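You operate a simulated robot arm through the tools that you are given. There is no shell and no other tool. Be economical: measure what you need, move in short steps, check, and stop when the job is done.

You are at the controls of a simulated two-armed robot. One attempt, no reset.

TASK
Take the red tape and put it on the green-legged bench. Take the yellow scrubber and leave it on the wide ledge. Put the white scrubber on the narrow ledge away on the ledge under the switch cabinet. Stack the pads box labelled "22" from the narrow ledge on top of the pads box labelled "21". Stack the black eyelet cup from the narrow ledge on top of the gold eyelet cup. Close the cabinet door. Put the 15 white pad from the top of the wide table on the top of the steel table and the 10 white pad on the deck of the hoist platform. Do these in any order. Set down upright: yellow scrubber, white scrubber.

It is judged by the outcome, as a careful person would: the job done as asked, and still so three seconds after it is handed in. It fails if anything else is knocked over, pushed out of place, dropped, spilled or broken.

THE ROBOT
Two 7-joint arms with two-finger parallel grippers on one trunk, on a base that drives. Base frame: it is fixed to the floor where the robot stands at the start and does not move with it; the origin is under the middle of the robot, x ahead of it, y to its left, z up. Readings come in mm, degrees, newtons and seconds.
The left shoulder is at the start at [-109, 119, 729], the right one opposite. With the tool pointing down near the work surface each hand reaches from about 140 to 580 mm from the robot's upright axis, wherever it stands, measured 20 degrees to its own side. Places, roughly: cabinet door [-6800, 4200, 1600]; deck of the hoist platform [6900, 5200, 600]; eyelet cup [-4000, 3750, 750]; green-legged bench [500, -4600, 900]; ledge under the switch cabinet [-6600, 4500, 900]; pads box [-4000, 4000, 750]; red tape (7x8x5 cm) [500, -200, 1200]; top of the steel table [4300, 4000, 800]; white pad [4500, 7000, 500]; white scrubber (7x11x8 cm) [-4100, 7300, 800]; wide ledge [-2900, 2000, 800]; yellow scrubber (7x11x8 cm) [-4100, 2500, 800]. Payload 3.43 kg a hand.
The TCP of each hand is the grasp point between the finger pads, 30 mm short of the fingertips. In the tool frame z runs along the fingers and y along their closing line. Largest opening 94 mm; finger width 28, thickness 10; the body of the gripper, 50 by 96 mm, starts 55 mm behind the TCP.
Orientation is that of the tool frame in the base frame, as [roll, pitch, yaw] about the fixed x, y, z axes, in that order (R = Rz(yaw) Ry(pitch) Rx(roll)). With the fingers straight down and closing along the base's y, the tool's x points along the base's -x, its y along +y and its z along -z.

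THE INTERFACE
- The arms move only by the tool move_arm. It takes "left_deltas", "right_deltas" or both (then of equal length, played together; a hand with none holds still); each is a list of rows, each an object of numbers (a shift or turn left out is 0, a gripper value left out holds the last): "x", "y", "z": the shift along the base's x, y, z in mm; "wx", "wy", "wz": the turn, a rotation vector about the base's x, y, z in rad; "jaw": the finger opening in mm, from 0 to 94. In form: [{"x": .., "y": .., "z": .., "wx": .., "wy": .., "wz": .., "jaw": ..}, ...]. A call has 1 to 12 rows; each row shifts and turns the commanded pose from where the row before left it. A row lasts 0.2 s, in which the tool goes at most 50 mm and 8.6 degrees; a call with a longer step from one row to the next is refused whole, and so is a gripper value outside its range. A pose out of reach is approached as far as the arm can. The call stops where the force on the tool passes 40 N (or 10 N more than at its start, if that is more) or the arm is blocked; 0.2 s more then pass. The fingers move at their own pace (about 153 mm/s each) and stop on an object; they squeeze with about 43 N. The grip force told is the motor's: it shows also when the fingers shut on nothing. Time passes only in rows, and 0.2 s behind the last, so rows that do not move let the fingers close. It gives the time, the measured TCP pose, the force on the tool (base axes), the opening and the grip force at its end, in the units of the frame above (readings bear some noise), with the torque about the TCP (base axes, N m) and any sound that the robot's microphone picked up, and new pictures: "show" is both (left out), scene, wrist or none (wrist: the cameras of the hands that moved).
- Cameras (640 x 400 px; columns grow to the right, rows downward): "scene" is now at [45.5, -31.2, 1449.8]; the picture's right is [-0.36, -0.93, 0.00], its down [-0.57, 0.22, -0.79] and it looks along [0.74, -0.28, -0.61] (base axes); focal length 260 px, centre (320, 200). "left" rides on the left gripper at [76, -14, -103] in its tool frame; the picture's right is [0.18, 0.98, 0.00], its down [-0.75, 0.14, -0.64] and it looks along [-0.63, 0.12, 0.77] (tool axes); focal length 243 px, centre (320, 200). "right" rides on the right gripper at [76, 14, -103] in its tool frame; the picture's right is [-0.18, 0.98, 0.00], its down [-0.75, -0.14, -0.64] and it looks along [-0.63, -0.12, 0.77] (tool axes); focal length 243 px, centre (320, 200). There is no depth. A picture from a camera that has moved, and an enlarged one, comes with that camera's place and axes in the base frame and with its lens.
- move_column(by): slides the trunk up (or, below 0, down) by that many mm; the arms and the scene camera ride with it, the base frame stays. It gives what a move gives, with no picture.
- base_move(legs): drives the robot by 1 to 6 legs, each [ahead, left, turn to the left] in mm, mm and degrees, along the robot's own axes; the way and the turn of a leg run together, so that a leg with both is an arc; at most 1500 mm and 180 degrees a leg. The arms and the cameras ride along, it lands a little off, and it stops where it bumps. It gives what a move gives, and a new picture of the scene camera.
- turn_head(pan, tilt): turns the head with the scene camera to pan (to the left, within 143 degrees either way) and tilt (down, from -29 to 69), counted from straight ahead of the robot. It gives what a move gives, and a new picture of the scene camera.
- inspect(camera, box): a new picture of the part [left, top, right, bottom] of that camera's present view, enlarged. No time passes.
- hand_in(): hands the job in; it is judged then, once.

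Work in short steps. Places have to be worked out from the pictures, the camera data and where the tool is seen: move nearer, look again, correct. Check each grasp and each placing, and mend what went wrong. You have 217 turns and 260 pictures in all, those below and enlarged ones among them. Open the grippers and draw the arms clear of the work before you hand the job in, unless the task says otherwise.

The tools are called after "Call:" as a command line: name --argument value ..., lists and objects as JSON in quotes. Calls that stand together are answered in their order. move_arm: Moves the arms, as the interface text tells. Its arguments: {"type":"object","properties":{"left_deltas":{"type":"array","items":{"type":"object","properties":{"x":{"type":"number"},"y":{"type":"number"},"z":{"type":"number"},"wx":{"type":"number"},"wy":{"type":"number"},"wz":{"type":"number"},"jaw":{"type":"number"}}}},"right_deltas":{"type":"array","items":{"type":"object","properties":{"x":{"type":"number"},"y":{"type":"number"},"z":{"type":"number"},"wx":{"type":"number"},"wy":{"type":"number"},"wz":{"type":"number"},"jaw":{"type":"number"}}}},"show":{"type":"string","enum":["both","scene","wrist","none"]}},"required":[]} The other tools are called the same way: move_column (by) slides the trunk up or down; base_move (legs) drives the base; turn_head (pan, tilt) turns the head that bears the scene camera; inspect (camera, box) takes an enlarged picture of a part of a camera's view; hand_in () hands the job in.

At the start:

```text
time: 0.0
left_tool_pos: [297.5, -9.6, 999.6]
left_tool_rot: [-179.9, 0.0, 180.0]
left_wrist_force: [-1.1, -0.8, 0.7]
left_ft_torque: [-0.03, -0.03, -0.03]
left_width: 94.0
left_grasp_force: 0.2
right_tool_pos: [323.4, -281.8, 1000.5]
right_tool_rot: [180.0, 0.1, -180.0]
right_wrist_force: [0.4, 0.5, -0.1]
right_ft_torque: [0.03, 0.03, 0.03]
right_width: 93.7
right_grasp_force: 0.0
trunk travel left (down, up): [-150.0, 185.0]
robot x, y, heading: [1.9, 1.7, -0.0]
head pan, tilt: [-21.1, 37.7]
```

scene: 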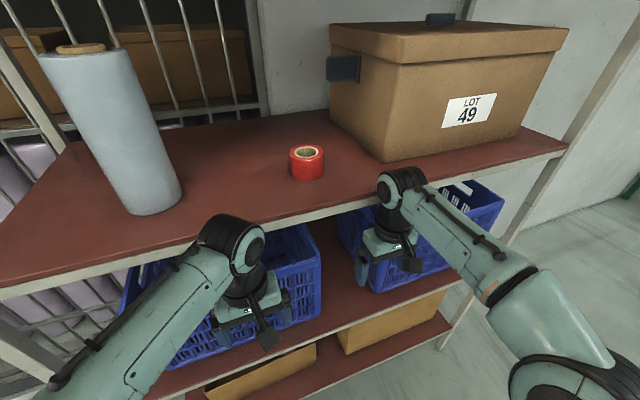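
right: 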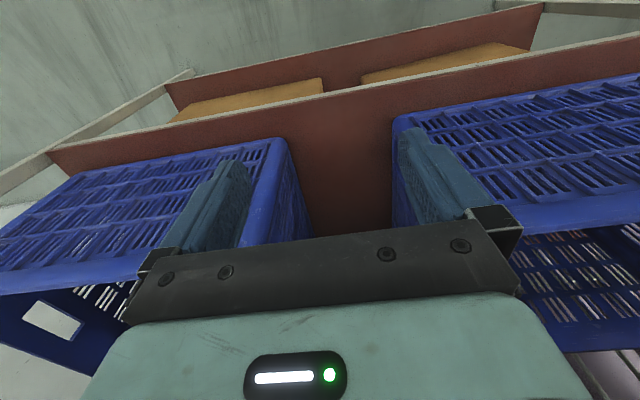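
left: 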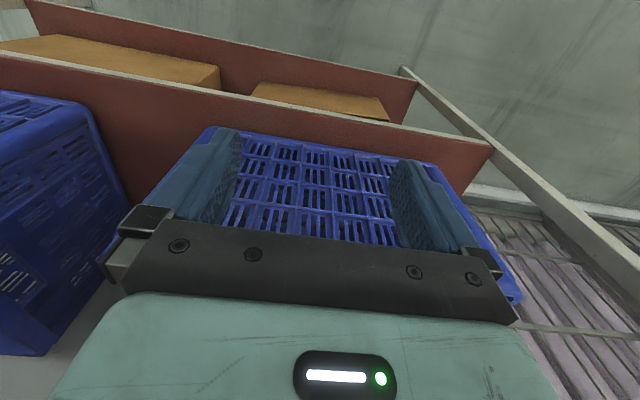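

The tape seems to be near [504, -174, 1175] and the shelf's front edge near x 358. I draw both hands back a little so they can rise past the edge.

Call:
move_arm --left_deltas '[{"x": -40}, {"x": -30}]' --right_deltas '[{"x": -40}, {"x": -30}]' --show "none"

Call:
move_column --by 185

Call:
move_arm --right_deltas '[{"z": 45}, {"z": 45}, {"z": 20}]' --show "both"

```text
time: 0.6
left_tool_pos: [226.3, -10.7, 999.5]
left_tool_rot: [-179.8, 0.0, 180.0]
left_wrist_force: [0.3, -0.2, 0.1]
left_ft_torque: [-0.03, 0.02, -0.05]
left_width: 93.9
left_grasp_force: 0.0
right_tool_pos: [252.1, -283.7, 998.4]
right_tool_rot: [-179.9, 0.0, -179.9]
right_wrist_force: [0.0, -0.3, 0.2]
right_ft_torque: [0.0, -0.01, -0.01]
right_width: 94.0
right_grasp_force: 0.0
trunk travel left (down, up): [-150.0, 185.0]
robot x, y, heading: [-4.7, -1.3, -0.2]
head pan, tilt: [-21.1, 37.7]
```

```text
time: 2.6
left_tool_pos: [226.7, -9.4, 1184.9]
left_tool_rot: [-179.8, 0.0, 179.9]
left_wrist_force: [-1.2, -0.2, -1.0]
left_ft_torque: [0.01, 0.02, -0.03]
left_width: 94.1
left_grasp_force: 0.1
right_tool_pos: [253.0, -282.0, 1185.0]
right_tool_rot: [-179.8, 0.1, 180.0]
right_wrist_force: [0.4, 0.4, -0.3]
right_ft_torque: [0.02, 0.01, 0.0]
right_width: 93.9
right_grasp_force: 0.1
trunk travel left (down, up): [-335.0, 0.0]
robot x, y, heading: [1.6, -0.5, -0.2]
head pan, tilt: [-21.1, 37.7]
```

```text
time: 3.4
left_tool_pos: [226.6, -9.1, 1182.8]
left_tool_rot: [-179.9, 0.0, -179.9]
left_wrist_force: [0.5, 0.3, -0.4]
left_ft_torque: [-0.03, 0.02, 0.01]
left_width: 94.2
left_grasp_force: 0.0
right_tool_pos: [253.5, -281.3, 1296.8]
right_tool_rot: [180.0, 0.0, 180.0]
right_wrist_force: [-0.8, -0.4, -0.2]
right_ft_torque: [0.0, 0.05, 0.0]
right_width: 94.2
right_grasp_force: 0.2
trunk travel left (down, up): [-335.0, 0.0]
robot x, y, heading: [-1.8, 2.2, -0.1]
head pan, tilt: [-21.1, 37.7]
camera scene: at [37.0, -31.2, 1637.4], right [-0.36, -0.93, 0.0], down [-0.57, 0.22, -0.79], along [0.74, -0.28, -0.61], focal length 260 px, centre (320, 200)
camera right: at [177.8, -268.1, 1398.0], right [0.18, 0.98, 0.0], down [0.75, -0.14, 0.64], along [0.63, -0.12, -0.77], focal length 243 px, centre (320, 200)
```

scene: 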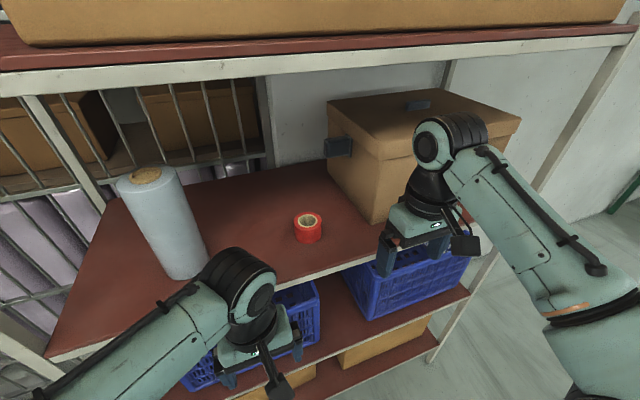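
right: 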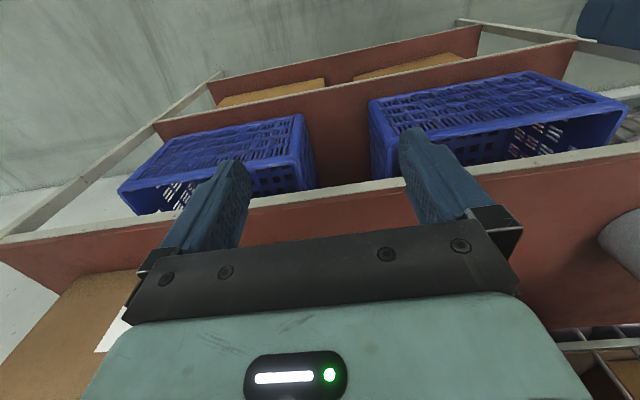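

Triangulating the two views puts the tape centre near [472, -164, 1199]. I move the right hand partway over, above the shelf, and look again.

Call:
move_arm --right_deltas '[{"y": 45}, {"y": 45}, {"y": 27, "x": 20}, {"x": 40}, {"x": 40}, {"x": 30}]' --show "both"

```text
time: 4.8
left_tool_pos: [228.9, -9.5, 1185.7]
left_tool_rot: [-179.9, 0.0, -180.0]
left_wrist_force: [0.5, 0.7, 0.2]
left_ft_torque: [-0.01, 0.0, -0.02]
left_width: 94.3
left_grasp_force: 0.1
right_tool_pos: [383.8, -163.4, 1296.3]
right_tool_rot: [-180.0, 0.1, -179.9]
right_wrist_force: [0.6, -0.7, 0.0]
right_ft_torque: [-0.01, 0.03, 0.0]
right_width: 94.1
right_grasp_force: 0.1
trunk travel left (down, up): [-335.0, 0.0]
robot x, y, heading: [-1.4, -2.4, 0.1]
head pan, tilt: [-21.1, 37.7]
camera scene: at [37.7, -30.0, 1637.4], right [-0.36, -0.93, 0.0], down [-0.57, 0.22, -0.79], along [0.74, -0.28, -0.61], focal length 260 px, centre (320, 200)
camera right: at [307.2, -150.1, 1398.9], right [0.18, 0.98, 0.0], down [0.75, -0.14, 0.64], along [0.63, -0.12, -0.77], focal length 243 px, centre (320, 200)
```

scene: 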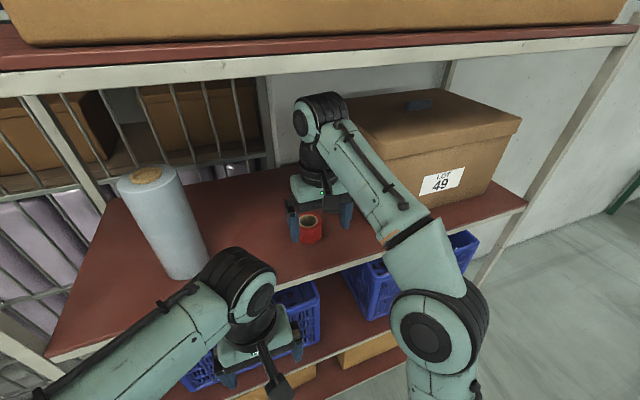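
right: 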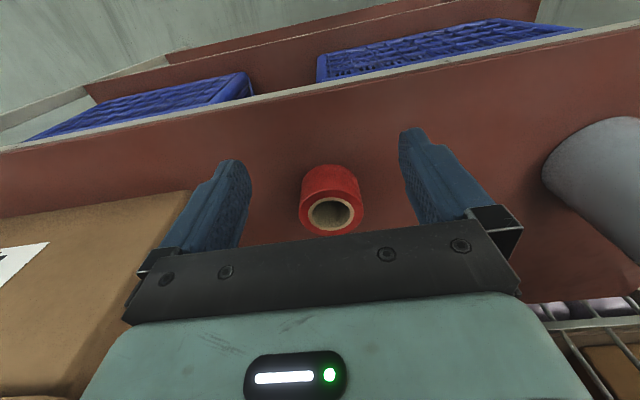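

The wrist view puts the tape's hole at about [468, -168] with its top near z 1225. I move over it and go part of the way down.

Call:
move_arm --right_deltas '[{"x": 42, "y": -2}, {"x": 43, "y": -2}, {"z": -40}, {"z": -30}]' --show "both"

```text
time: 5.8
left_tool_pos: [227.9, -7.9, 1184.6]
left_tool_rot: [-179.9, 0.0, 180.0]
left_wrist_force: [-0.1, 0.8, -0.4]
left_ft_torque: [0.04, 0.01, 0.0]
left_width: 94.0
left_grasp_force: 0.0
right_tool_pos: [421.4, -170.5, 1206.6]
right_tool_rot: [179.9, 0.0, -179.9]
right_wrist_force: [-0.4, -1.0, 0.2]
right_ft_torque: [0.01, 0.05, 0.01]
right_width: 94.2
right_grasp_force: 0.0
right hand out of reach, approached as far as the arm can: row 1, 2
trunk travel left (down, up): [-335.0, 0.0]
robot x, y, heading: [-0.2, 0.5, -0.5]
head pan, tilt: [-21.1, 37.7]
camera scene: at [37.4, -31.3, 1637.4], right [-0.36, -0.93, 0.0], down [-0.57, 0.22, -0.79], along [0.74, -0.28, -0.61], focal length 260 px, centre (320, 200)
camera right: at [345.0, -156.5, 1309.2], right [0.18, 0.98, 0.0], down [0.75, -0.14, 0.64], along [0.63, -0.12, -0.77], focal length 243 px, centre (320, 200)
```

scene: 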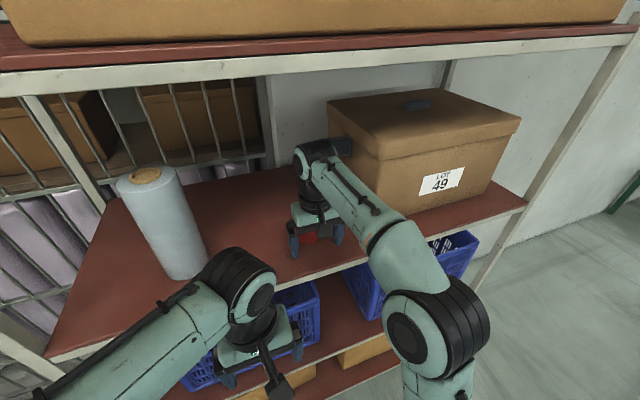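
right: 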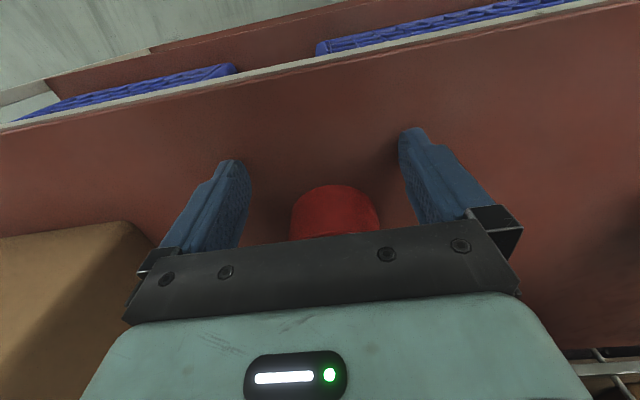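

The arm ran short at the higher pose. Now lower down, I try reaching forward with the fingers straddling the tape.

Call:
move_arm --right_deltas '[{"z": 6, "y": 3}, {"x": 25}, {"x": 22}]' --show "wrist"

```text
time: 6.6
left_tool_pos: [227.6, -8.4, 1185.3]
left_tool_rot: [-179.9, 0.0, -179.9]
left_wrist_force: [-0.2, -0.2, 0.8]
left_ft_torque: [0.01, 0.04, 0.0]
left_width: 93.9
left_grasp_force: 0.0
right_tool_pos: [469.1, -166.3, 1212.6]
right_tool_rot: [-180.0, 0.1, -180.0]
right_wrist_force: [-0.3, -1.2, 0.1]
right_ft_torque: [0.0, 0.02, 0.0]
right_width: 93.6
right_grasp_force: 0.1
trunk travel left (down, up): [-335.0, 0.0]
robot x, y, heading: [-0.5, -0.5, 0.1]
head pan, tilt: [-21.1, 37.7]
camera right: at [393.2, -152.5, 1315.5], right [0.18, 0.98, 0.0], down [0.75, -0.14, 0.64], along [0.63, -0.12, -0.77], focal length 243 px, centre (320, 200)
```

right: 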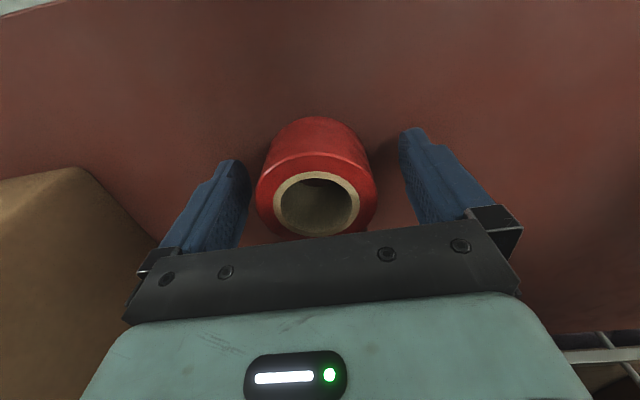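

The tape is centred between the fingers, so I close on it.

Call:
move_arm --right_deltas '[{"jaw": 0}, {}, {}]' --show "none"

Call:
move_arm --right_deltas '[{"z": 20}, {"z": 10, "x": -30}, {"x": -45}, {"x": -45}, {"x": -45, "z": 20}, {"x": -45, "z": 20}, {"x": -20}]' --show "both"

```text
time: 7.4
left_tool_pos: [227.2, -8.0, 1184.9]
left_tool_rot: [-179.9, -0.1, -179.9]
left_wrist_force: [-0.4, -0.7, -0.4]
left_ft_torque: [0.01, 0.03, -0.02]
left_width: 93.8
left_grasp_force: 0.0
right_tool_pos: [467.8, -166.6, 1212.8]
right_tool_rot: [179.9, 0.0, 180.0]
right_wrist_force: [-1.2, 1.0, 1.0]
right_ft_torque: [0.04, -0.05, 0.04]
right_width: 73.5
right_grasp_force: 43.2
trunk travel left (down, up): [-335.0, 0.0]
robot x, y, heading: [4.1, -1.0, -0.2]
head pan, tilt: [-21.1, 37.7]
```

```text
time: 9.0
left_tool_pos: [226.1, -9.7, 1183.5]
left_tool_rot: [-179.8, 0.1, -179.9]
left_wrist_force: [0.0, 0.0, -0.2]
left_ft_torque: [0.0, -0.01, 0.01]
left_width: 93.9
left_grasp_force: 0.0
right_tool_pos: [238.3, -167.8, 1282.8]
right_tool_rot: [179.9, 0.1, -179.9]
right_wrist_force: [0.2, -0.3, -0.9]
right_ft_torque: [-0.04, 0.03, -0.03]
right_width: 73.4
right_grasp_force: 42.8
trunk travel left (down, up): [-335.0, 0.0]
robot x, y, heading: [0.6, -1.5, -0.2]
head pan, tilt: [-21.1, 37.7]
camera scene: at [36.7, -31.3, 1637.4], right [-0.36, -0.93, 0.0], down [-0.57, 0.22, -0.79], along [0.74, -0.28, -0.61], focal length 260 px, centre (320, 200)
camera right: at [162.5, -153.7, 1385.5], right [0.18, 0.98, 0.0], down [0.75, -0.14, 0.64], along [0.63, -0.12, -0.77], focal length 243 px, centre (320, 200)
```

scene: 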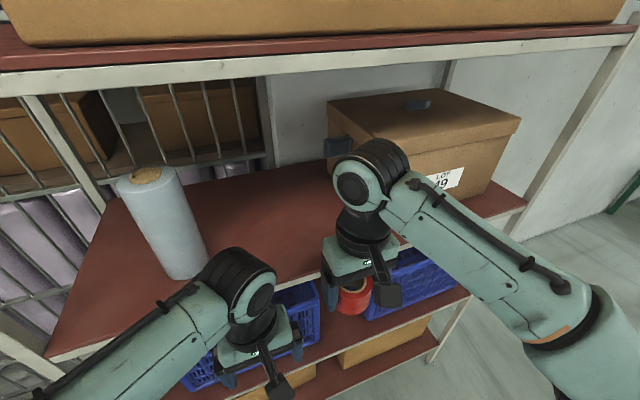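
right: 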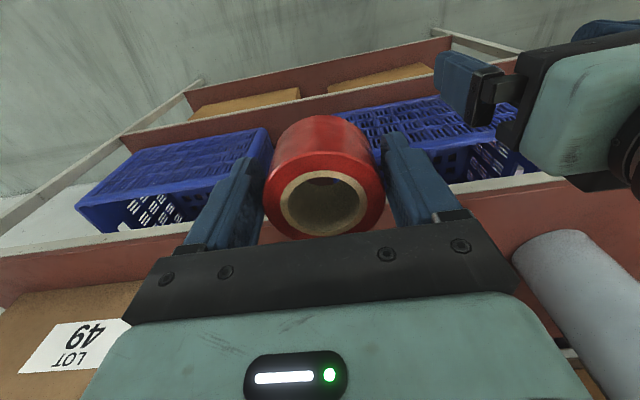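

The tape is held. Before driving I look around to the right, towards the bench.

Call:
turn_head --pan -90 --tilt 15

Call:
turn_head --pan -143 --tilt 15

Call:
turn_head --pan 130 --tilt 15

```text
time: 10.4
left_tool_pos: [227.1, -8.3, 1184.5]
left_tool_rot: [-179.9, 0.0, 180.0]
left_wrist_force: [-0.1, 0.3, 0.8]
left_ft_torque: [-0.02, 0.02, 0.05]
left_width: 94.0
left_grasp_force: 0.3
right_tool_pos: [239.9, -167.5, 1282.8]
right_tool_rot: [180.0, 0.0, 180.0]
right_wrist_force: [0.1, 0.1, -1.0]
right_ft_torque: [-0.01, 0.03, -0.01]
right_width: 73.3
right_grasp_force: 42.6
trunk travel left (down, up): [-335.0, 0.0]
robot x, y, heading: [3.2, 0.3, -0.1]
head pan, tilt: [-90.0, 15.0]
camera scene: at [-43.7, -93.5, 1673.5], right [-1.0, 0.0, 0.0], down [0.0, 0.26, -0.97], along [0.0, -0.97, -0.26], focal length 260 px, centre (320, 200)
```

scene: 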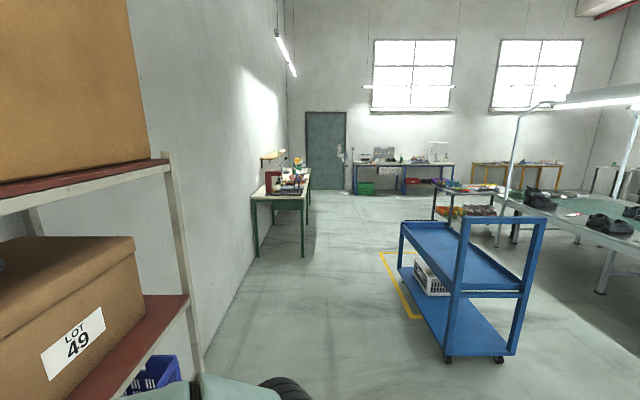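

```text
time: 11.7
left_tool_pos: [227.7, -9.3, 1186.0]
left_tool_rot: [-179.9, 0.0, 179.9]
left_wrist_force: [-0.1, -0.3, -0.2]
left_ft_torque: [-0.05, 0.0, 0.02]
left_width: 93.8
left_grasp_force: 0.1
right_tool_pos: [239.5, -167.3, 1283.1]
right_tool_rot: [-179.9, -0.1, 180.0]
right_wrist_force: [0.0, -0.5, -0.5]
right_ft_torque: [-0.02, 0.03, 0.02]
right_width: 73.1
right_grasp_force: 43.0
trunk travel left (down, up): [-335.0, 0.0]
robot x, y, heading: [0.3, -0.3, -0.0]
head pan, tilt: [-143.0, 15.0]
camera scene: at [-118.3, -56.4, 1673.5], right [-0.6, 0.8, 0.0], down [0.21, 0.16, -0.97], along [-0.77, -0.58, -0.26], focal length 260 px, centre (320, 200)
```

scene: 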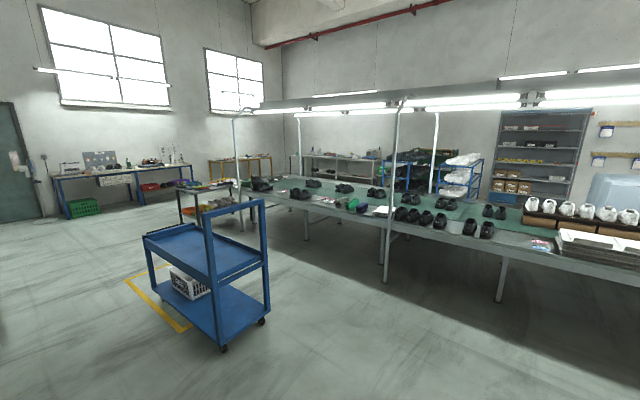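

```text
time: 15.4
left_tool_pos: [228.1, -8.5, 1184.8]
left_tool_rot: [-179.9, 0.1, -179.9]
left_wrist_force: [0.2, -0.6, -0.5]
left_ft_torque: [0.0, 0.02, 0.0]
left_width: 94.3
left_grasp_force: 0.1
right_tool_pos: [239.7, -167.9, 1283.0]
right_tool_rot: [179.9, -0.1, -179.9]
right_wrist_force: [-0.6, -1.2, -1.9]
right_ft_torque: [0.0, 0.02, -0.01]
right_width: 72.6
right_grasp_force: 42.4
trunk travel left (down, up): [-335.0, 0.0]
robot x, y, heading: [0.1, -2.6, -0.1]
head pan, tilt: [130.0, 15.0]
camera scene: at [-103.8, 71.5, 1673.5], right [0.77, 0.64, 0.0], down [0.17, -0.2, -0.97], along [-0.62, 0.74, -0.26], focal length 260 px, centre (320, 200)
```

scene: 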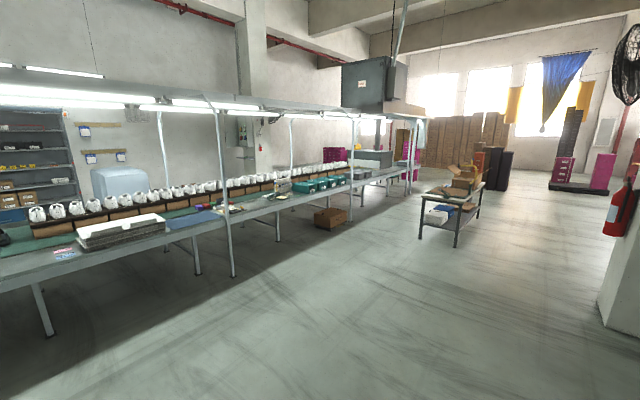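

The way along the wall is clear: bench front edge near x 190, y from -3300 on, and the cart at x below -900. I back off, then slide sideways to the right, facing +x all the way.

Call:
base_move --legs '[[-330, 0, 0], [0, -1500, 0], [0, -1500, 0], [0, -1000, 0]]'

Call:
turn_head --pan -30 --tilt 35

```text
time: 52.3
left_tool_pos: [-21.5, -4020.5, 1184.9]
left_tool_rot: [-180.0, 0.0, -177.7]
left_wrist_force: [0.2, -0.9, -0.2]
left_ft_torque: [0.01, 0.01, -0.02]
left_width: 94.3
left_grasp_force: 0.0
right_tool_pos: [-2.9, -4179.1, 1282.9]
right_tool_rot: [-179.9, 0.0, -177.8]
right_wrist_force: [0.2, 0.7, -0.2]
right_ft_torque: [0.03, 0.02, 0.02]
right_width: 71.3
right_grasp_force: 43.3
trunk travel left (down, up): [-335.0, 0.0]
robot x, y, heading: [-249.5, -4018.0, 2.3]
head pan, tilt: [130.0, 15.0]
camera scene: at [-355.1, -3953.4, 1673.5], right [0.74, 0.67, 0.0], down [0.17, -0.19, -0.97], along [-0.65, 0.72, -0.26], focal length 260 px, centre (320, 200)
```

scene: 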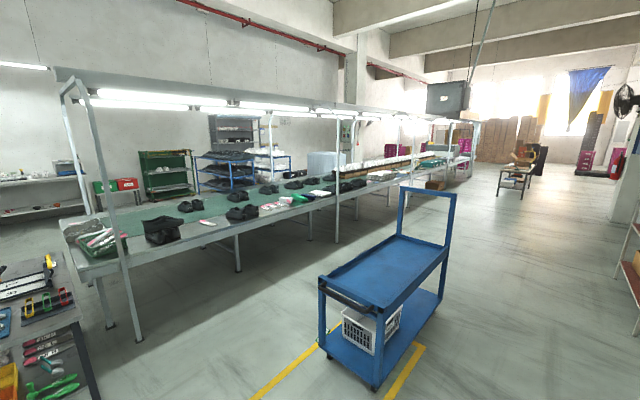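

```text
time: 54.8
left_tool_pos: [-20.5, -4020.4, 1185.2]
left_tool_rot: [-180.0, 0.0, -177.9]
left_wrist_force: [0.2, -0.2, -0.3]
left_ft_torque: [-0.01, 0.02, 0.03]
left_width: 94.0
left_grasp_force: 0.1
right_tool_pos: [-3.9, -4179.5, 1283.7]
right_tool_rot: [180.0, -0.1, -177.7]
right_wrist_force: [0.7, 0.0, -0.4]
right_ft_torque: [-0.03, 0.02, -0.04]
right_width: 71.3
right_grasp_force: 43.0
trunk travel left (down, up): [-335.0, 0.0]
robot x, y, heading: [-245.4, -4018.6, 2.1]
head pan, tilt: [-30.0, 35.0]
camera scene: at [-214.3, -4063.5, 1641.5], right [-0.47, -0.89, 0.0], down [-0.51, 0.27, -0.82], along [0.73, -0.38, -0.57], focal length 260 px, centre (320, 200)
```

scene: 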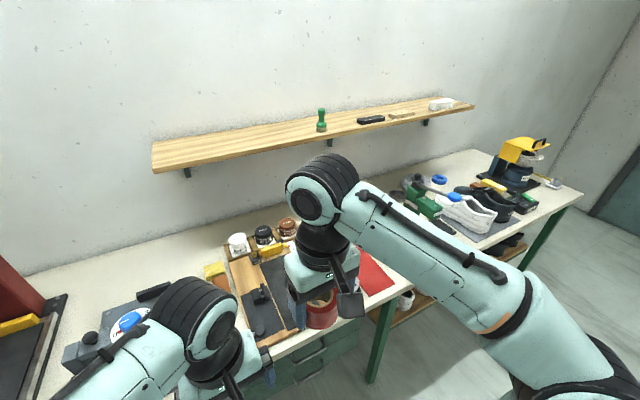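

The robot is in front of the bench with heading about 2 degrees off. I slide right by 450 mm to look at the stretch of bench between the red mat and the shoes.

Call:
base_move --legs '[[-20, -450, -2]]'

Call:
inspect --camera "right" --box '[0, 0, 640, 400]'

```text
time: 59.2
left_tool_pos: [-31.3, -4477.9, 1184.5]
left_tool_rot: [-179.9, 0.1, -179.6]
left_wrist_force: [-1.6, 0.4, -0.5]
left_ft_torque: [-0.02, 0.01, -0.01]
left_width: 94.1
left_grasp_force: 0.2
right_tool_pos: [-18.3, -4635.3, 1282.4]
right_tool_rot: [-180.0, 0.1, -179.7]
right_wrist_force: [0.3, 0.2, -0.4]
right_ft_torque: [0.02, 0.0, -0.01]
right_width: 71.2
right_grasp_force: 42.8
trunk travel left (down, up): [-335.0, 0.0]
robot x, y, heading: [-258.3, -4472.3, 0.5]
head pan, tilt: [-30.0, 35.0]
camera scene: at [-225.6, -4514.2, 1641.5], right [-0.49, -0.87, 0.0], down [-0.5, 0.28, -0.82], along [0.71, -0.41, -0.57], focal length 260 px, centre (320, 200)
```

scene: 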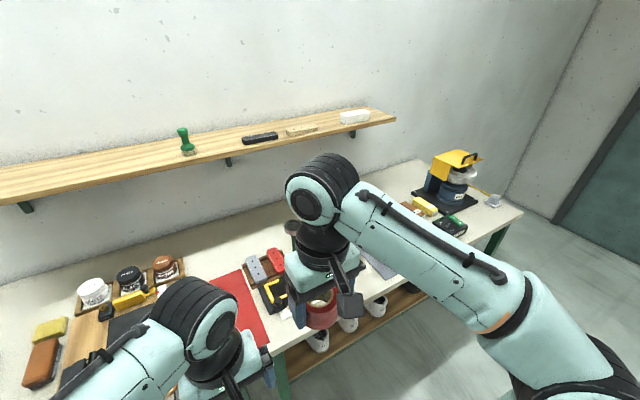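

```text
1.00 times, centred on (320, 200) of right (not enlarged: the box is as wide or as high as the picture)
camera zoom: at [-94.1, -4623.0, 1385.4], right [0.18, 0.98, 0.0], down [0.75, -0.14, 0.64], along [0.63, -0.11, -0.77], focal length 243 px, centre (320, 200)
```

zoom: 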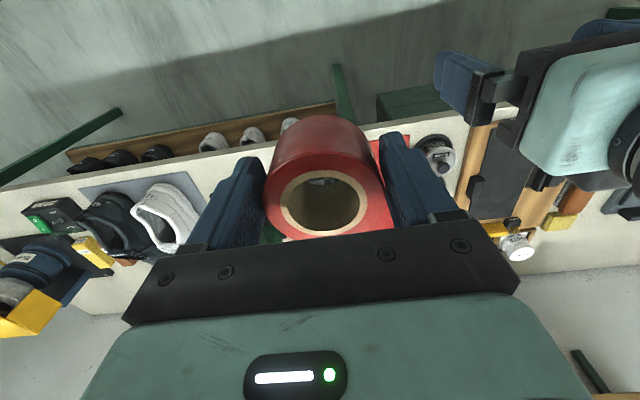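

I need to see the bench stretch hidden under the right hand. I swing the hand to the right and look with the wrist camera.

Call:
move_arm --right_deltas '[{"y": -45}, {"y": -45}, {"y": -45}, {"y": -45}]' --show "both"

```text
time: 60.2
left_tool_pos: [-31.5, -4479.6, 1183.8]
left_tool_rot: [179.9, 0.0, -179.6]
left_wrist_force: [-0.1, 0.6, 0.2]
left_ft_torque: [-0.02, 0.0, 0.03]
left_width: 94.2
left_grasp_force: 0.0
right_tool_pos: [-17.9, -4816.2, 1283.4]
right_tool_rot: [-180.0, 0.0, -179.5]
right_wrist_force: [0.3, -0.1, -0.4]
right_ft_torque: [0.02, -0.03, -0.02]
right_width: 71.1
right_grasp_force: 43.1
trunk travel left (down, up): [-335.0, 0.0]
robot x, y, heading: [-255.3, -4468.5, 0.2]
head pan, tilt: [-30.0, 35.0]
camera scene: at [-225.6, -4515.3, 1641.5], right [-0.49, -0.87, 0.0], down [-0.5, 0.28, -0.82], along [0.71, -0.4, -0.57], focal length 260 px, centre (320, 200)
camera right: at [-94.2, -4804.6, 1384.4], right [0.18, 0.98, 0.0], down [0.75, -0.14, 0.64], along [0.63, -0.11, -0.77], focal length 243 px, centre (320, 200)
```

scene: 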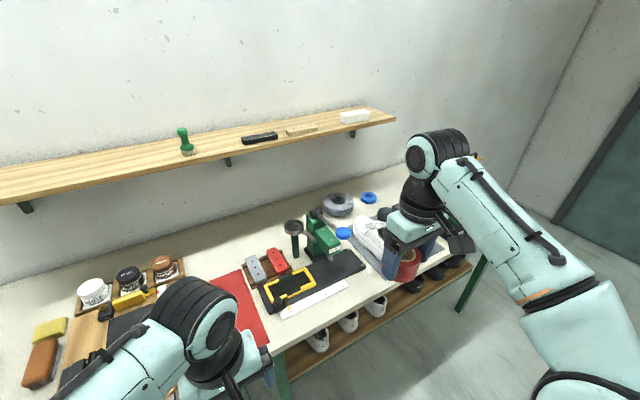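
right: 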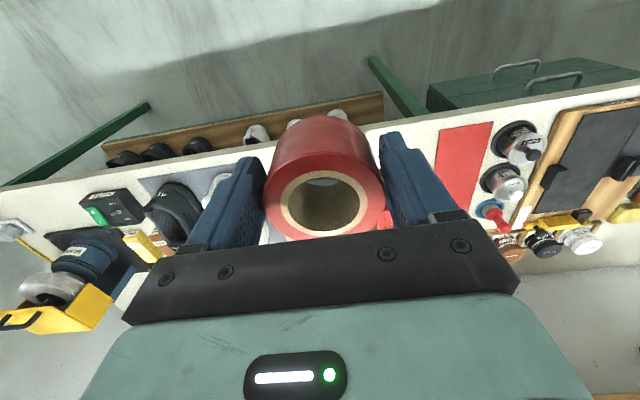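

The bench has a free patch just in front of the white ruler and left of the shoe mat, near [190, -4900]. I slide the robot right 250 mm so it lies straight ahead of the right hand, and lower the trunk.

Call:
base_move --legs '[[0, -250, 0]]'

Call:
move_column --by -150

Call:
move_arm --right_deltas '[{"y": 40, "x": 20}, {"y": 40, "x": 20}, {"x": 40}, {"x": 40}]' --show "both"

```text
time: 63.0
left_tool_pos: [-28.1, -4725.9, 1184.4]
left_tool_rot: [-179.9, -0.1, -179.2]
left_wrist_force: [-1.1, 0.6, -0.4]
left_ft_torque: [0.0, 0.01, -0.01]
left_width: 94.0
left_grasp_force: 0.0
right_tool_pos: [-12.6, -5064.2, 1282.5]
right_tool_rot: [-180.0, 0.0, -179.2]
right_wrist_force: [-0.3, 0.0, -0.4]
right_ft_torque: [0.0, 0.01, 0.03]
right_width: 71.1
right_grasp_force: 43.1
trunk travel left (down, up): [-335.0, 0.0]
robot x, y, heading: [-259.5, -4718.9, 0.8]
head pan, tilt: [-30.0, 35.0]
camera scene: at [-222.8, -4763.5, 1641.5], right [-0.49, -0.87, 0.0], down [-0.5, 0.28, -0.82], along [0.71, -0.4, -0.57], focal length 260 px, centre (320, 200)
```

scene: 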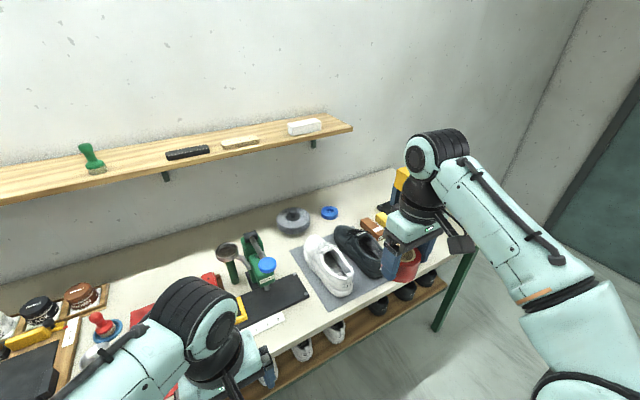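

```text
time: 64.8
left_tool_pos: [-28.3, -4724.8, 1034.7]
left_tool_rot: [-180.0, -0.1, -179.2]
left_wrist_force: [-0.6, 0.0, -0.1]
left_ft_torque: [-0.02, 0.05, 0.01]
left_width: 94.0
left_grasp_force: 0.0
right_tool_pos: [-12.4, -5064.6, 1132.9]
right_tool_rot: [-179.9, 0.0, -179.2]
right_wrist_force: [0.6, -0.4, -2.0]
right_ft_torque: [0.02, -0.01, 0.0]
right_width: 70.8
right_grasp_force: 43.3
trunk travel left (down, up): [-185.0, 150.0]
robot x, y, heading: [-253.4, -4720.7, 0.8]
head pan, tilt: [-30.0, 35.0]
```

```text
time: 65.8
left_tool_pos: [-28.7, -4725.6, 1034.9]
left_tool_rot: [-179.9, 0.0, -179.2]
left_wrist_force: [-0.3, -0.7, 0.4]
left_ft_torque: [0.0, -0.02, -0.02]
left_width: 93.9
left_grasp_force: 0.1
right_tool_pos: [82.8, -4985.1, 1130.6]
right_tool_rot: [179.8, -0.3, -179.2]
right_wrist_force: [-0.5, -0.9, -1.2]
right_ft_torque: [0.02, 0.0, 0.03]
right_width: 70.8
right_grasp_force: 43.0
right hand out of reach, approached as far as the arm can: row 4
trunk travel left (down, up): [-185.0, 150.0]
robot x, y, heading: [-256.8, -4719.6, 0.5]
head pan, tilt: [-30.0, 35.0]
camera scene: at [-220.1, -4763.5, 1488.4], right [-0.49, -0.87, 0.0], down [-0.5, 0.28, -0.82], along [0.72, -0.4, -0.57], focal length 260 px, centre (320, 200)
camera right: at [7.7, -4973.1, 1234.0], right [0.17, 0.99, 0.0], down [0.76, -0.13, 0.64], along [0.63, -0.1, -0.77], focal length 243 px, centre (320, 200)
```

scene: 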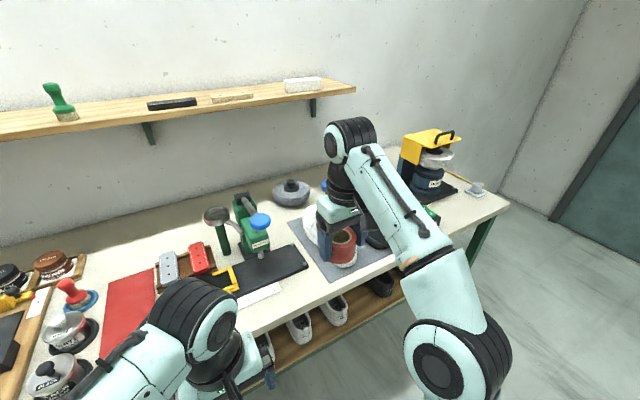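
right: 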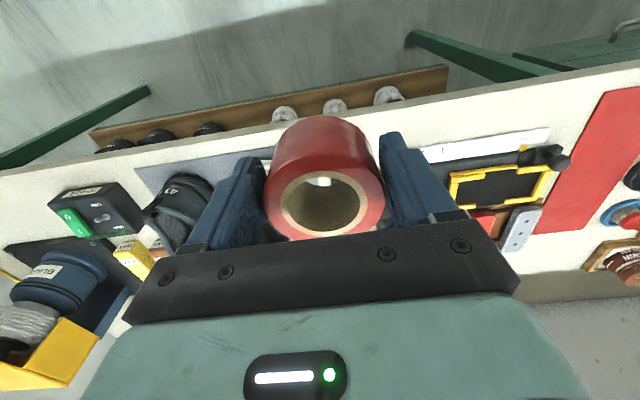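

Bench top comes out near z 850. The gap between the ruler tip (y about -4813) and the shoe mat (y about -5045) is free, so I aim for [200, -4930]. I lower while extending.

Call:
move_arm --right_deltas '[{"y": 25, "z": -35}, {"y": 30, "z": -35}, {"z": -40}, {"x": 40}, {"x": 40}, {"x": 37}]' --show "both"

```text
time: 67.2
left_tool_pos: [-25.8, -4726.0, 1034.7]
left_tool_rot: [-179.8, -0.2, -179.2]
left_wrist_force: [0.9, 0.2, -0.4]
left_ft_torque: [0.03, 0.03, 0.02]
left_width: 94.3
left_grasp_force: 0.1
right_tool_pos: [201.6, -4929.1, 1021.1]
right_tool_rot: [179.9, -0.2, -179.1]
right_wrist_force: [-0.4, -0.1, -1.0]
right_ft_torque: [0.0, 0.0, 0.02]
right_width: 70.5
right_grasp_force: 43.1
trunk travel left (down, up): [-185.0, 150.0]
robot x, y, heading: [-259.7, -4720.7, 0.7]
head pan, tilt: [-30.0, 35.0]
camera scene: at [-216.9, -4763.0, 1488.3], right [-0.49, -0.87, 0.0], down [-0.5, 0.28, -0.82], along [0.71, -0.4, -0.57], focal length 260 px, centre (320, 200)
camera right: at [125.0, -4916.5, 1123.7], right [0.17, 0.99, 0.0], down [0.76, -0.13, 0.64], along [0.63, -0.11, -0.77], focal length 243 px, centre (320, 200)
```

scene: 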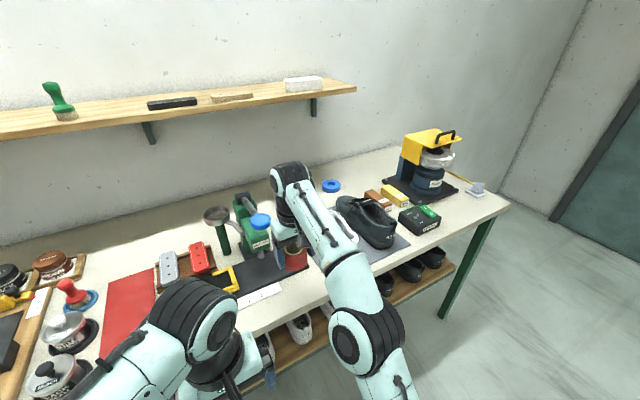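
right: 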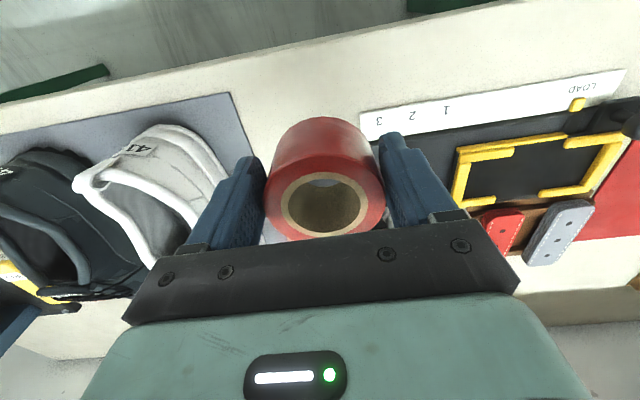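

Ruler tip is near y -4890 and the mat corner near [186, -5026]. I shift the tape to y -4955 and descend most of the way.

Call:
move_arm --right_deltas '[{"y": -26}, {"z": -40}, {"z": -40}, {"z": -22}]' --show "both"

```text
time: 68.2
left_tool_pos: [-28.3, -4725.9, 1034.9]
left_tool_rot: [-179.9, 0.0, -179.2]
left_wrist_force: [-0.2, -0.2, 0.4]
left_ft_torque: [-0.01, 0.01, -0.02]
left_width: 94.1
left_grasp_force: 0.1
right_tool_pos: [199.9, -4956.1, 918.4]
right_tool_rot: [179.9, 0.0, -179.3]
right_wrist_force: [0.2, 0.3, -0.9]
right_ft_torque: [-0.02, 0.02, 0.0]
right_width: 70.7
right_grasp_force: 43.1
trunk travel left (down, up): [-185.0, 150.0]
robot x, y, heading: [-253.8, -4718.7, 0.8]
head pan, tilt: [-30.0, 35.0]
camera scene: at [-219.0, -4763.5, 1488.4], right [-0.49, -0.87, 0.0], down [-0.5, 0.28, -0.82], along [0.71, -0.4, -0.57], focal length 260 px, centre (320, 200)
camera right: at [123.6, -4943.4, 1020.4], right [0.17, 0.99, 0.0], down [0.76, -0.13, 0.64], along [0.63, -0.11, -0.77], focal length 243 px, centre (320, 200)
```

scene: 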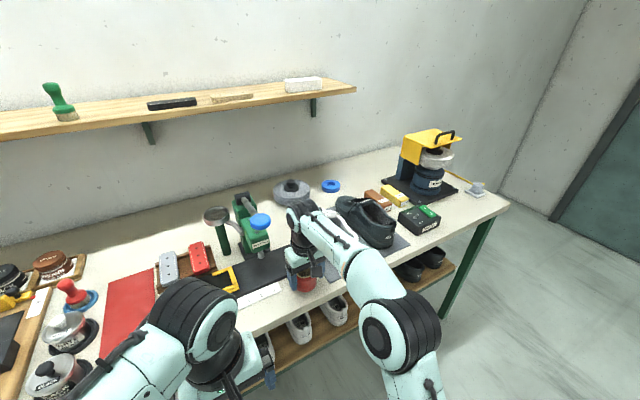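
right: 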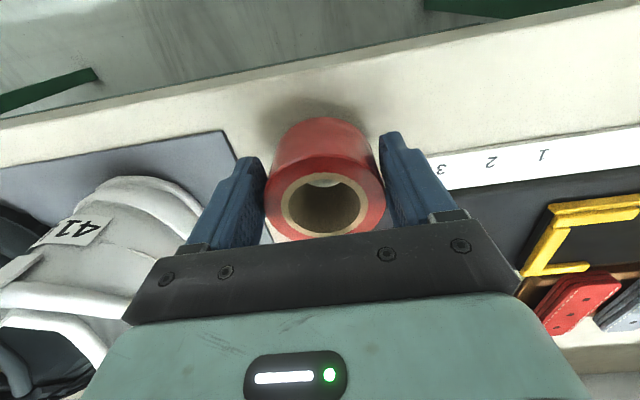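

The spot is clear. I lower gently until contact.

Call:
move_arm --right_deltas '[{"z": -10}, {"z": -8}, {"z": -6}, {"z": -4}]' --show "wrist"

```text
time: 69.2
left_tool_pos: [-30.8, -4725.2, 1035.1]
left_tool_rot: [-179.9, 0.1, -179.3]
left_wrist_force: [0.2, 0.3, -0.3]
left_ft_torque: [-0.01, 0.0, 0.0]
left_width: 93.9
left_grasp_force: 0.1
right_tool_pos: [199.4, -4955.6, 894.2]
right_tool_rot: [179.9, 0.5, -179.4]
right_wrist_force: [2.3, -2.0, 32.2]
right_ft_torque: [0.03, -0.27, 0.28]
right_width: 70.9
right_grasp_force: 43.1
trunk travel left (down, up): [-185.0, 150.0]
robot x, y, heading: [-253.1, -4719.1, 1.0]
head pan, tilt: [-30.0, 35.0]
camera right: at [122.8, -4942.7, 995.1], right [0.17, 0.99, 0.0], down [0.75, -0.13, 0.65], along [0.64, -0.11, -0.76], focal length 243 px, centre (320, 200)
```

right: 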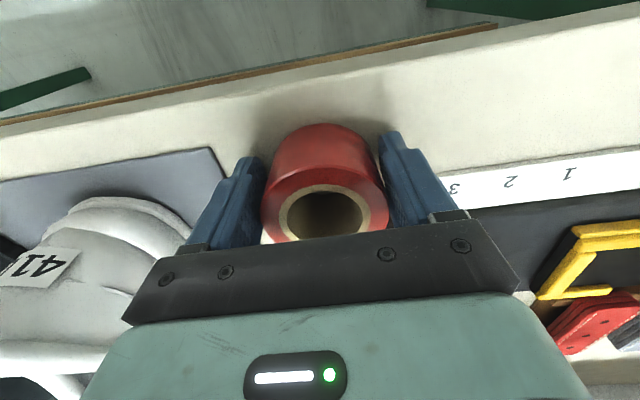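

Contact at 32 N: the tape rests on the bench. I ease up a touch, open, and lift away.

Call:
move_arm --right_deltas '[{"z": 2}, {"jaw": 86}, {}, {"z": 30}, {"z": 45}, {"z": 45}, {"x": -40, "z": 20}, {"x": -45}, {"x": -45}, {"x": -45}]' --show "both"

```text
time: 71.4
left_tool_pos: [-28.8, -4725.4, 1035.2]
left_tool_rot: [-179.8, 0.0, -179.2]
left_wrist_force: [-0.3, 0.3, 0.8]
left_ft_torque: [0.01, 0.03, -0.01]
left_width: 94.0
left_grasp_force: 0.1
right_tool_pos: [23.8, -4956.2, 1032.3]
right_tool_rot: [180.0, 0.1, -179.4]
right_wrist_force: [-0.1, -0.5, -0.4]
right_ft_torque: [0.0, 0.01, -0.02]
right_width: 86.0
right_grasp_force: 0.1
trunk travel left (down, up): [-185.0, 150.0]
robot x, y, heading: [-254.6, -4718.8, 0.7]
head pan, tilt: [-30.0, 35.0]
camera scene: at [-220.2, -4763.6, 1488.4], right [-0.49, -0.87, 0.0], down [-0.5, 0.28, -0.82], along [0.72, -0.4, -0.57], focal length 260 px, centre (320, 200)
camera right: at [-53.0, -4942.8, 1134.8], right [0.17, 0.99, 0.0], down [0.75, -0.13, 0.64], along [0.63, -0.11, -0.77], focal length 243 px, centre (320, 200)
```

scene: 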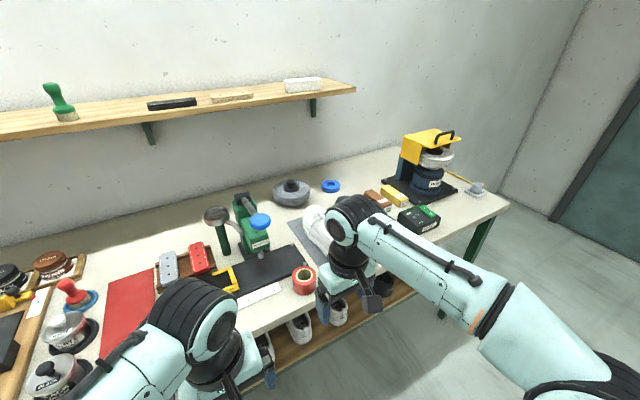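
right: 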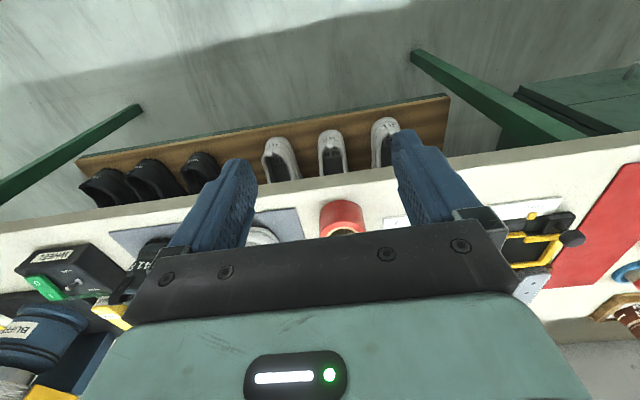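

The tape stands on the bench, clear of everything. Now I drive back along the aisle (x about -380) to the north, head turned to the left to see ahead.

Call:
base_move --legs '[[-130, 0, -1], [0, 1500, 0], [0, 1500, 0], [0, 1500, 0], [0, 1200, 0]]'

Call:
turn_head --pan 70 --tilt 15

```text
time: 121.4
left_tool_pos: [-192.8, 939.6, 1035.6]
left_tool_rot: [-179.9, 0.1, -177.8]
left_wrist_force: [-0.7, -0.6, 0.0]
left_ft_torque: [0.0, -0.02, 0.01]
left_width: 94.0
left_grasp_force: 0.1
right_tool_pos: [-134.2, 710.9, 1032.7]
right_tool_rot: [180.0, 0.0, -177.8]
right_wrist_force: [0.2, -0.5, 0.7]
right_ft_torque: [0.0, -0.01, -0.02]
right_width: 86.0
right_grasp_force: 0.0
trunk travel left (down, up): [-185.0, 150.0]
robot x, y, heading: [-416.7, 938.1, 2.2]
head pan, tilt: [-30.0, 35.0]
camera scene: at [-382.3, 896.8, 1488.4], right [-0.47, -0.88, 0.0], down [-0.51, 0.27, -0.82], along [0.72, -0.38, -0.57], focal length 260 px, centre (320, 200)
```

scene: 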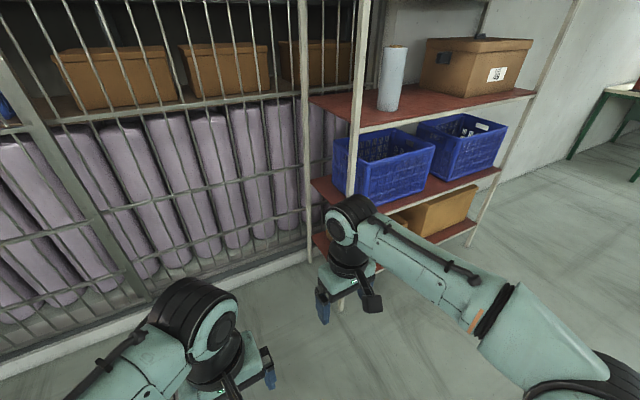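

```text
time: 123.2
left_tool_pos: [-193.5, 938.7, 1035.1]
left_tool_rot: [-179.9, 0.1, -177.8]
left_wrist_force: [-0.5, -0.8, -0.1]
left_ft_torque: [0.03, 0.02, -0.01]
left_width: 93.9
left_grasp_force: 0.1
right_tool_pos: [-134.3, 710.8, 1032.6]
right_tool_rot: [180.0, 0.0, -177.7]
right_wrist_force: [0.6, 0.3, 0.4]
right_ft_torque: [0.01, 0.02, -0.02]
right_width: 86.0
right_grasp_force: 0.0
trunk travel left (down, up): [-185.0, 150.0]
robot x, y, heading: [-417.9, 937.5, 2.1]
head pan, tilt: [70.0, 15.0]
camera scene: at [-431.5, 1026.7, 1520.3], right [0.95, -0.31, 0.0], down [-0.08, -0.25, -0.97], along [0.3, 0.92, -0.26], focal length 260 px, centre (320, 200)
```

scene: 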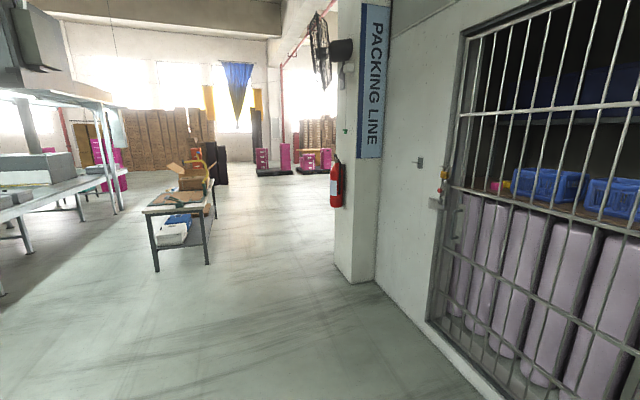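

The aisle continues past the pillar (corner near [590, 3270]) with a small table at x below -830. I go on to about [-270, 4500] and look east.

Call:
base_move --legs '[[100, 1500, -2], [60, 1500, 0], [0, 600, 0]]'

Call:
turn_head --pan 20 --tilt 10

```text
refused: leg 1 is longer than a leg can be; nothing moved
```

```text
time: 124.3
left_tool_pos: [-193.1, 938.4, 1035.9]
left_tool_rot: [-179.9, 0.0, -177.8]
left_wrist_force: [0.6, -0.2, 0.1]
left_ft_torque: [0.02, 0.02, -0.01]
left_width: 94.4
left_grasp_force: 0.0
right_tool_pos: [-133.9, 711.4, 1032.6]
right_tool_rot: [179.9, 0.0, -177.8]
right_wrist_force: [-0.1, 0.6, 0.0]
right_ft_torque: [0.0, 0.01, 0.03]
right_width: 85.9
right_grasp_force: 0.1
trunk travel left (down, up): [-185.0, 150.0]
robot x, y, heading: [-419.6, 941.6, 1.8]
head pan, tilt: [20.0, 10.0]
camera scene: at [-374.1, 973.0, 1528.5], right [0.38, -0.93, 0.0], down [-0.16, -0.07, -0.98], along [0.91, 0.37, -0.17], focal length 260 px, centre (320, 200)
```

scene: 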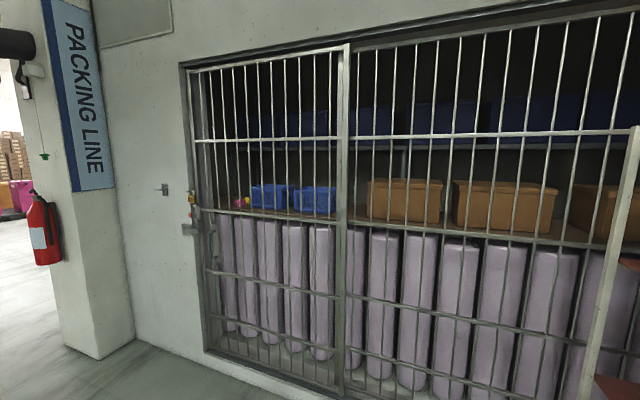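

A leg was too long; I split it up.

Call:
base_move --legs '[[90, 1300, -2], [60, 1300, 0], [0, 1000, 0]]'

```text
time: 155.7
left_tool_pos: [-53.2, 4511.8, 1034.3]
left_tool_rot: [-180.0, 0.0, 179.8]
left_wrist_force: [0.4, 0.1, -0.7]
left_ft_torque: [0.01, 0.05, 0.0]
left_width: 94.0
left_grasp_force: 0.1
right_tool_pos: [-4.6, 4280.6, 1030.7]
right_tool_rot: [-180.0, 0.0, 179.7]
right_wrist_force: [1.1, -1.0, -0.4]
right_ft_torque: [-0.02, 0.02, 0.01]
right_width: 86.2
right_grasp_force: 0.0
trunk travel left (down, up): [-185.0, 150.0]
robot x, y, heading: [-279.6, 4520.5, -0.3]
head pan, tilt: [20.0, 10.0]
camera scene: at [-232.8, 4553.9, 1528.5], right [0.34, -0.94, 0.0], down [-0.16, -0.06, -0.98], along [0.93, 0.33, -0.17], focal length 260 px, centre (320, 200)
```

scene: 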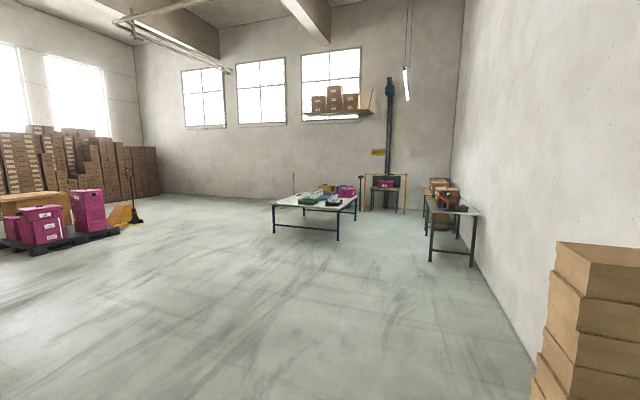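

The wide low table is ahead (near edge x about 4150, y 5750 to 7080); the steel table stands by the right wall from x 3680. I drive to the wide table.

Call:
base_move --legs '[[1200, 800, 0], [1300, 700, 0], [1050, 500, 0]]'

Call:
turn_head --pan 0 --tilt 35

```text
time: 175.3
left_tool_pos: [3496.7, 6394.0, 1034.1]
left_tool_rot: [-179.9, 0.0, 176.8]
left_wrist_force: [-0.1, -0.1, 0.0]
left_ft_torque: [0.0, 0.0, 0.0]
left_width: 93.8
left_grasp_force: 0.0
right_tool_pos: [3533.7, 6161.5, 1031.7]
right_tool_rot: [180.0, 0.0, 176.9]
right_wrist_force: [0.6, 0.1, 0.1]
right_ft_torque: [0.0, -0.01, 0.01]
right_width: 86.0
right_grasp_force: 0.0
trunk travel left (down, up): [-185.0, 150.0]
robot x, y, heading: [3272.1, 6415.4, -3.0]
head pan, tilt: [20.0, 10.0]
camera scene: at [3319.3, 6444.8, 1528.5], right [0.29, -0.96, 0.0], down [-0.17, -0.05, -0.98], along [0.94, 0.29, -0.17], focal length 260 px, centre (320, 200)
```

scene: 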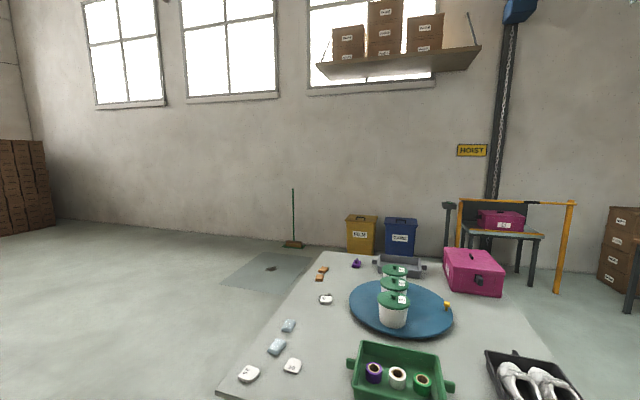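

```text
time: 176.2
left_tool_pos: [3496.1, 6394.4, 1035.0]
left_tool_rot: [-179.9, 0.0, 176.9]
left_wrist_force: [0.2, -0.2, -0.3]
left_ft_torque: [0.0, 0.01, -0.03]
left_width: 94.2
left_grasp_force: 0.1
right_tool_pos: [3533.0, 6161.1, 1031.7]
right_tool_rot: [179.9, -0.1, 176.9]
right_wrist_force: [-0.3, -0.4, 0.0]
right_ft_torque: [0.0, 0.0, 0.02]
right_width: 86.0
right_grasp_force: 0.0
trunk travel left (down, up): [-185.0, 150.0]
robot x, y, heading: [3271.7, 6415.0, -3.0]
head pan, tilt: [0.0, 35.0]
camera scene: at [3318.0, 6413.0, 1488.4], right [-0.05, -1.0, 0.0], down [-0.57, 0.03, -0.82], along [0.82, -0.04, -0.57], focal length 260 px, centre (320, 200)
```

scene: 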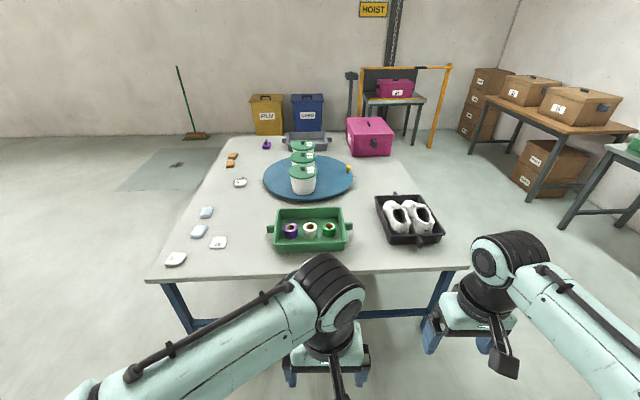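

Small pads lie on the table's left side. I take an enlarged look at their labels.

Call:
inspect --camera "scene" --box '[155, 170, 265, 275]'

```text
3.81 times, centred on (210, 222) of scene
camera zoom: at [3318.0, 6413.0, 1488.4], right [-0.05, -1.0, 0.0], down [-0.57, 0.03, -0.82], along [0.82, -0.04, -0.57], focal length 990 px, centre (739, 114)
```

zoom: 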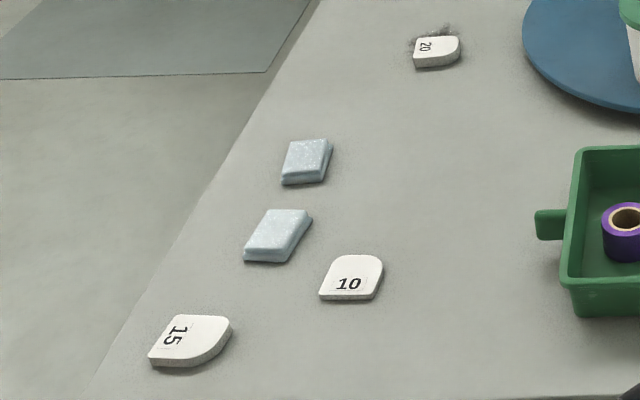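

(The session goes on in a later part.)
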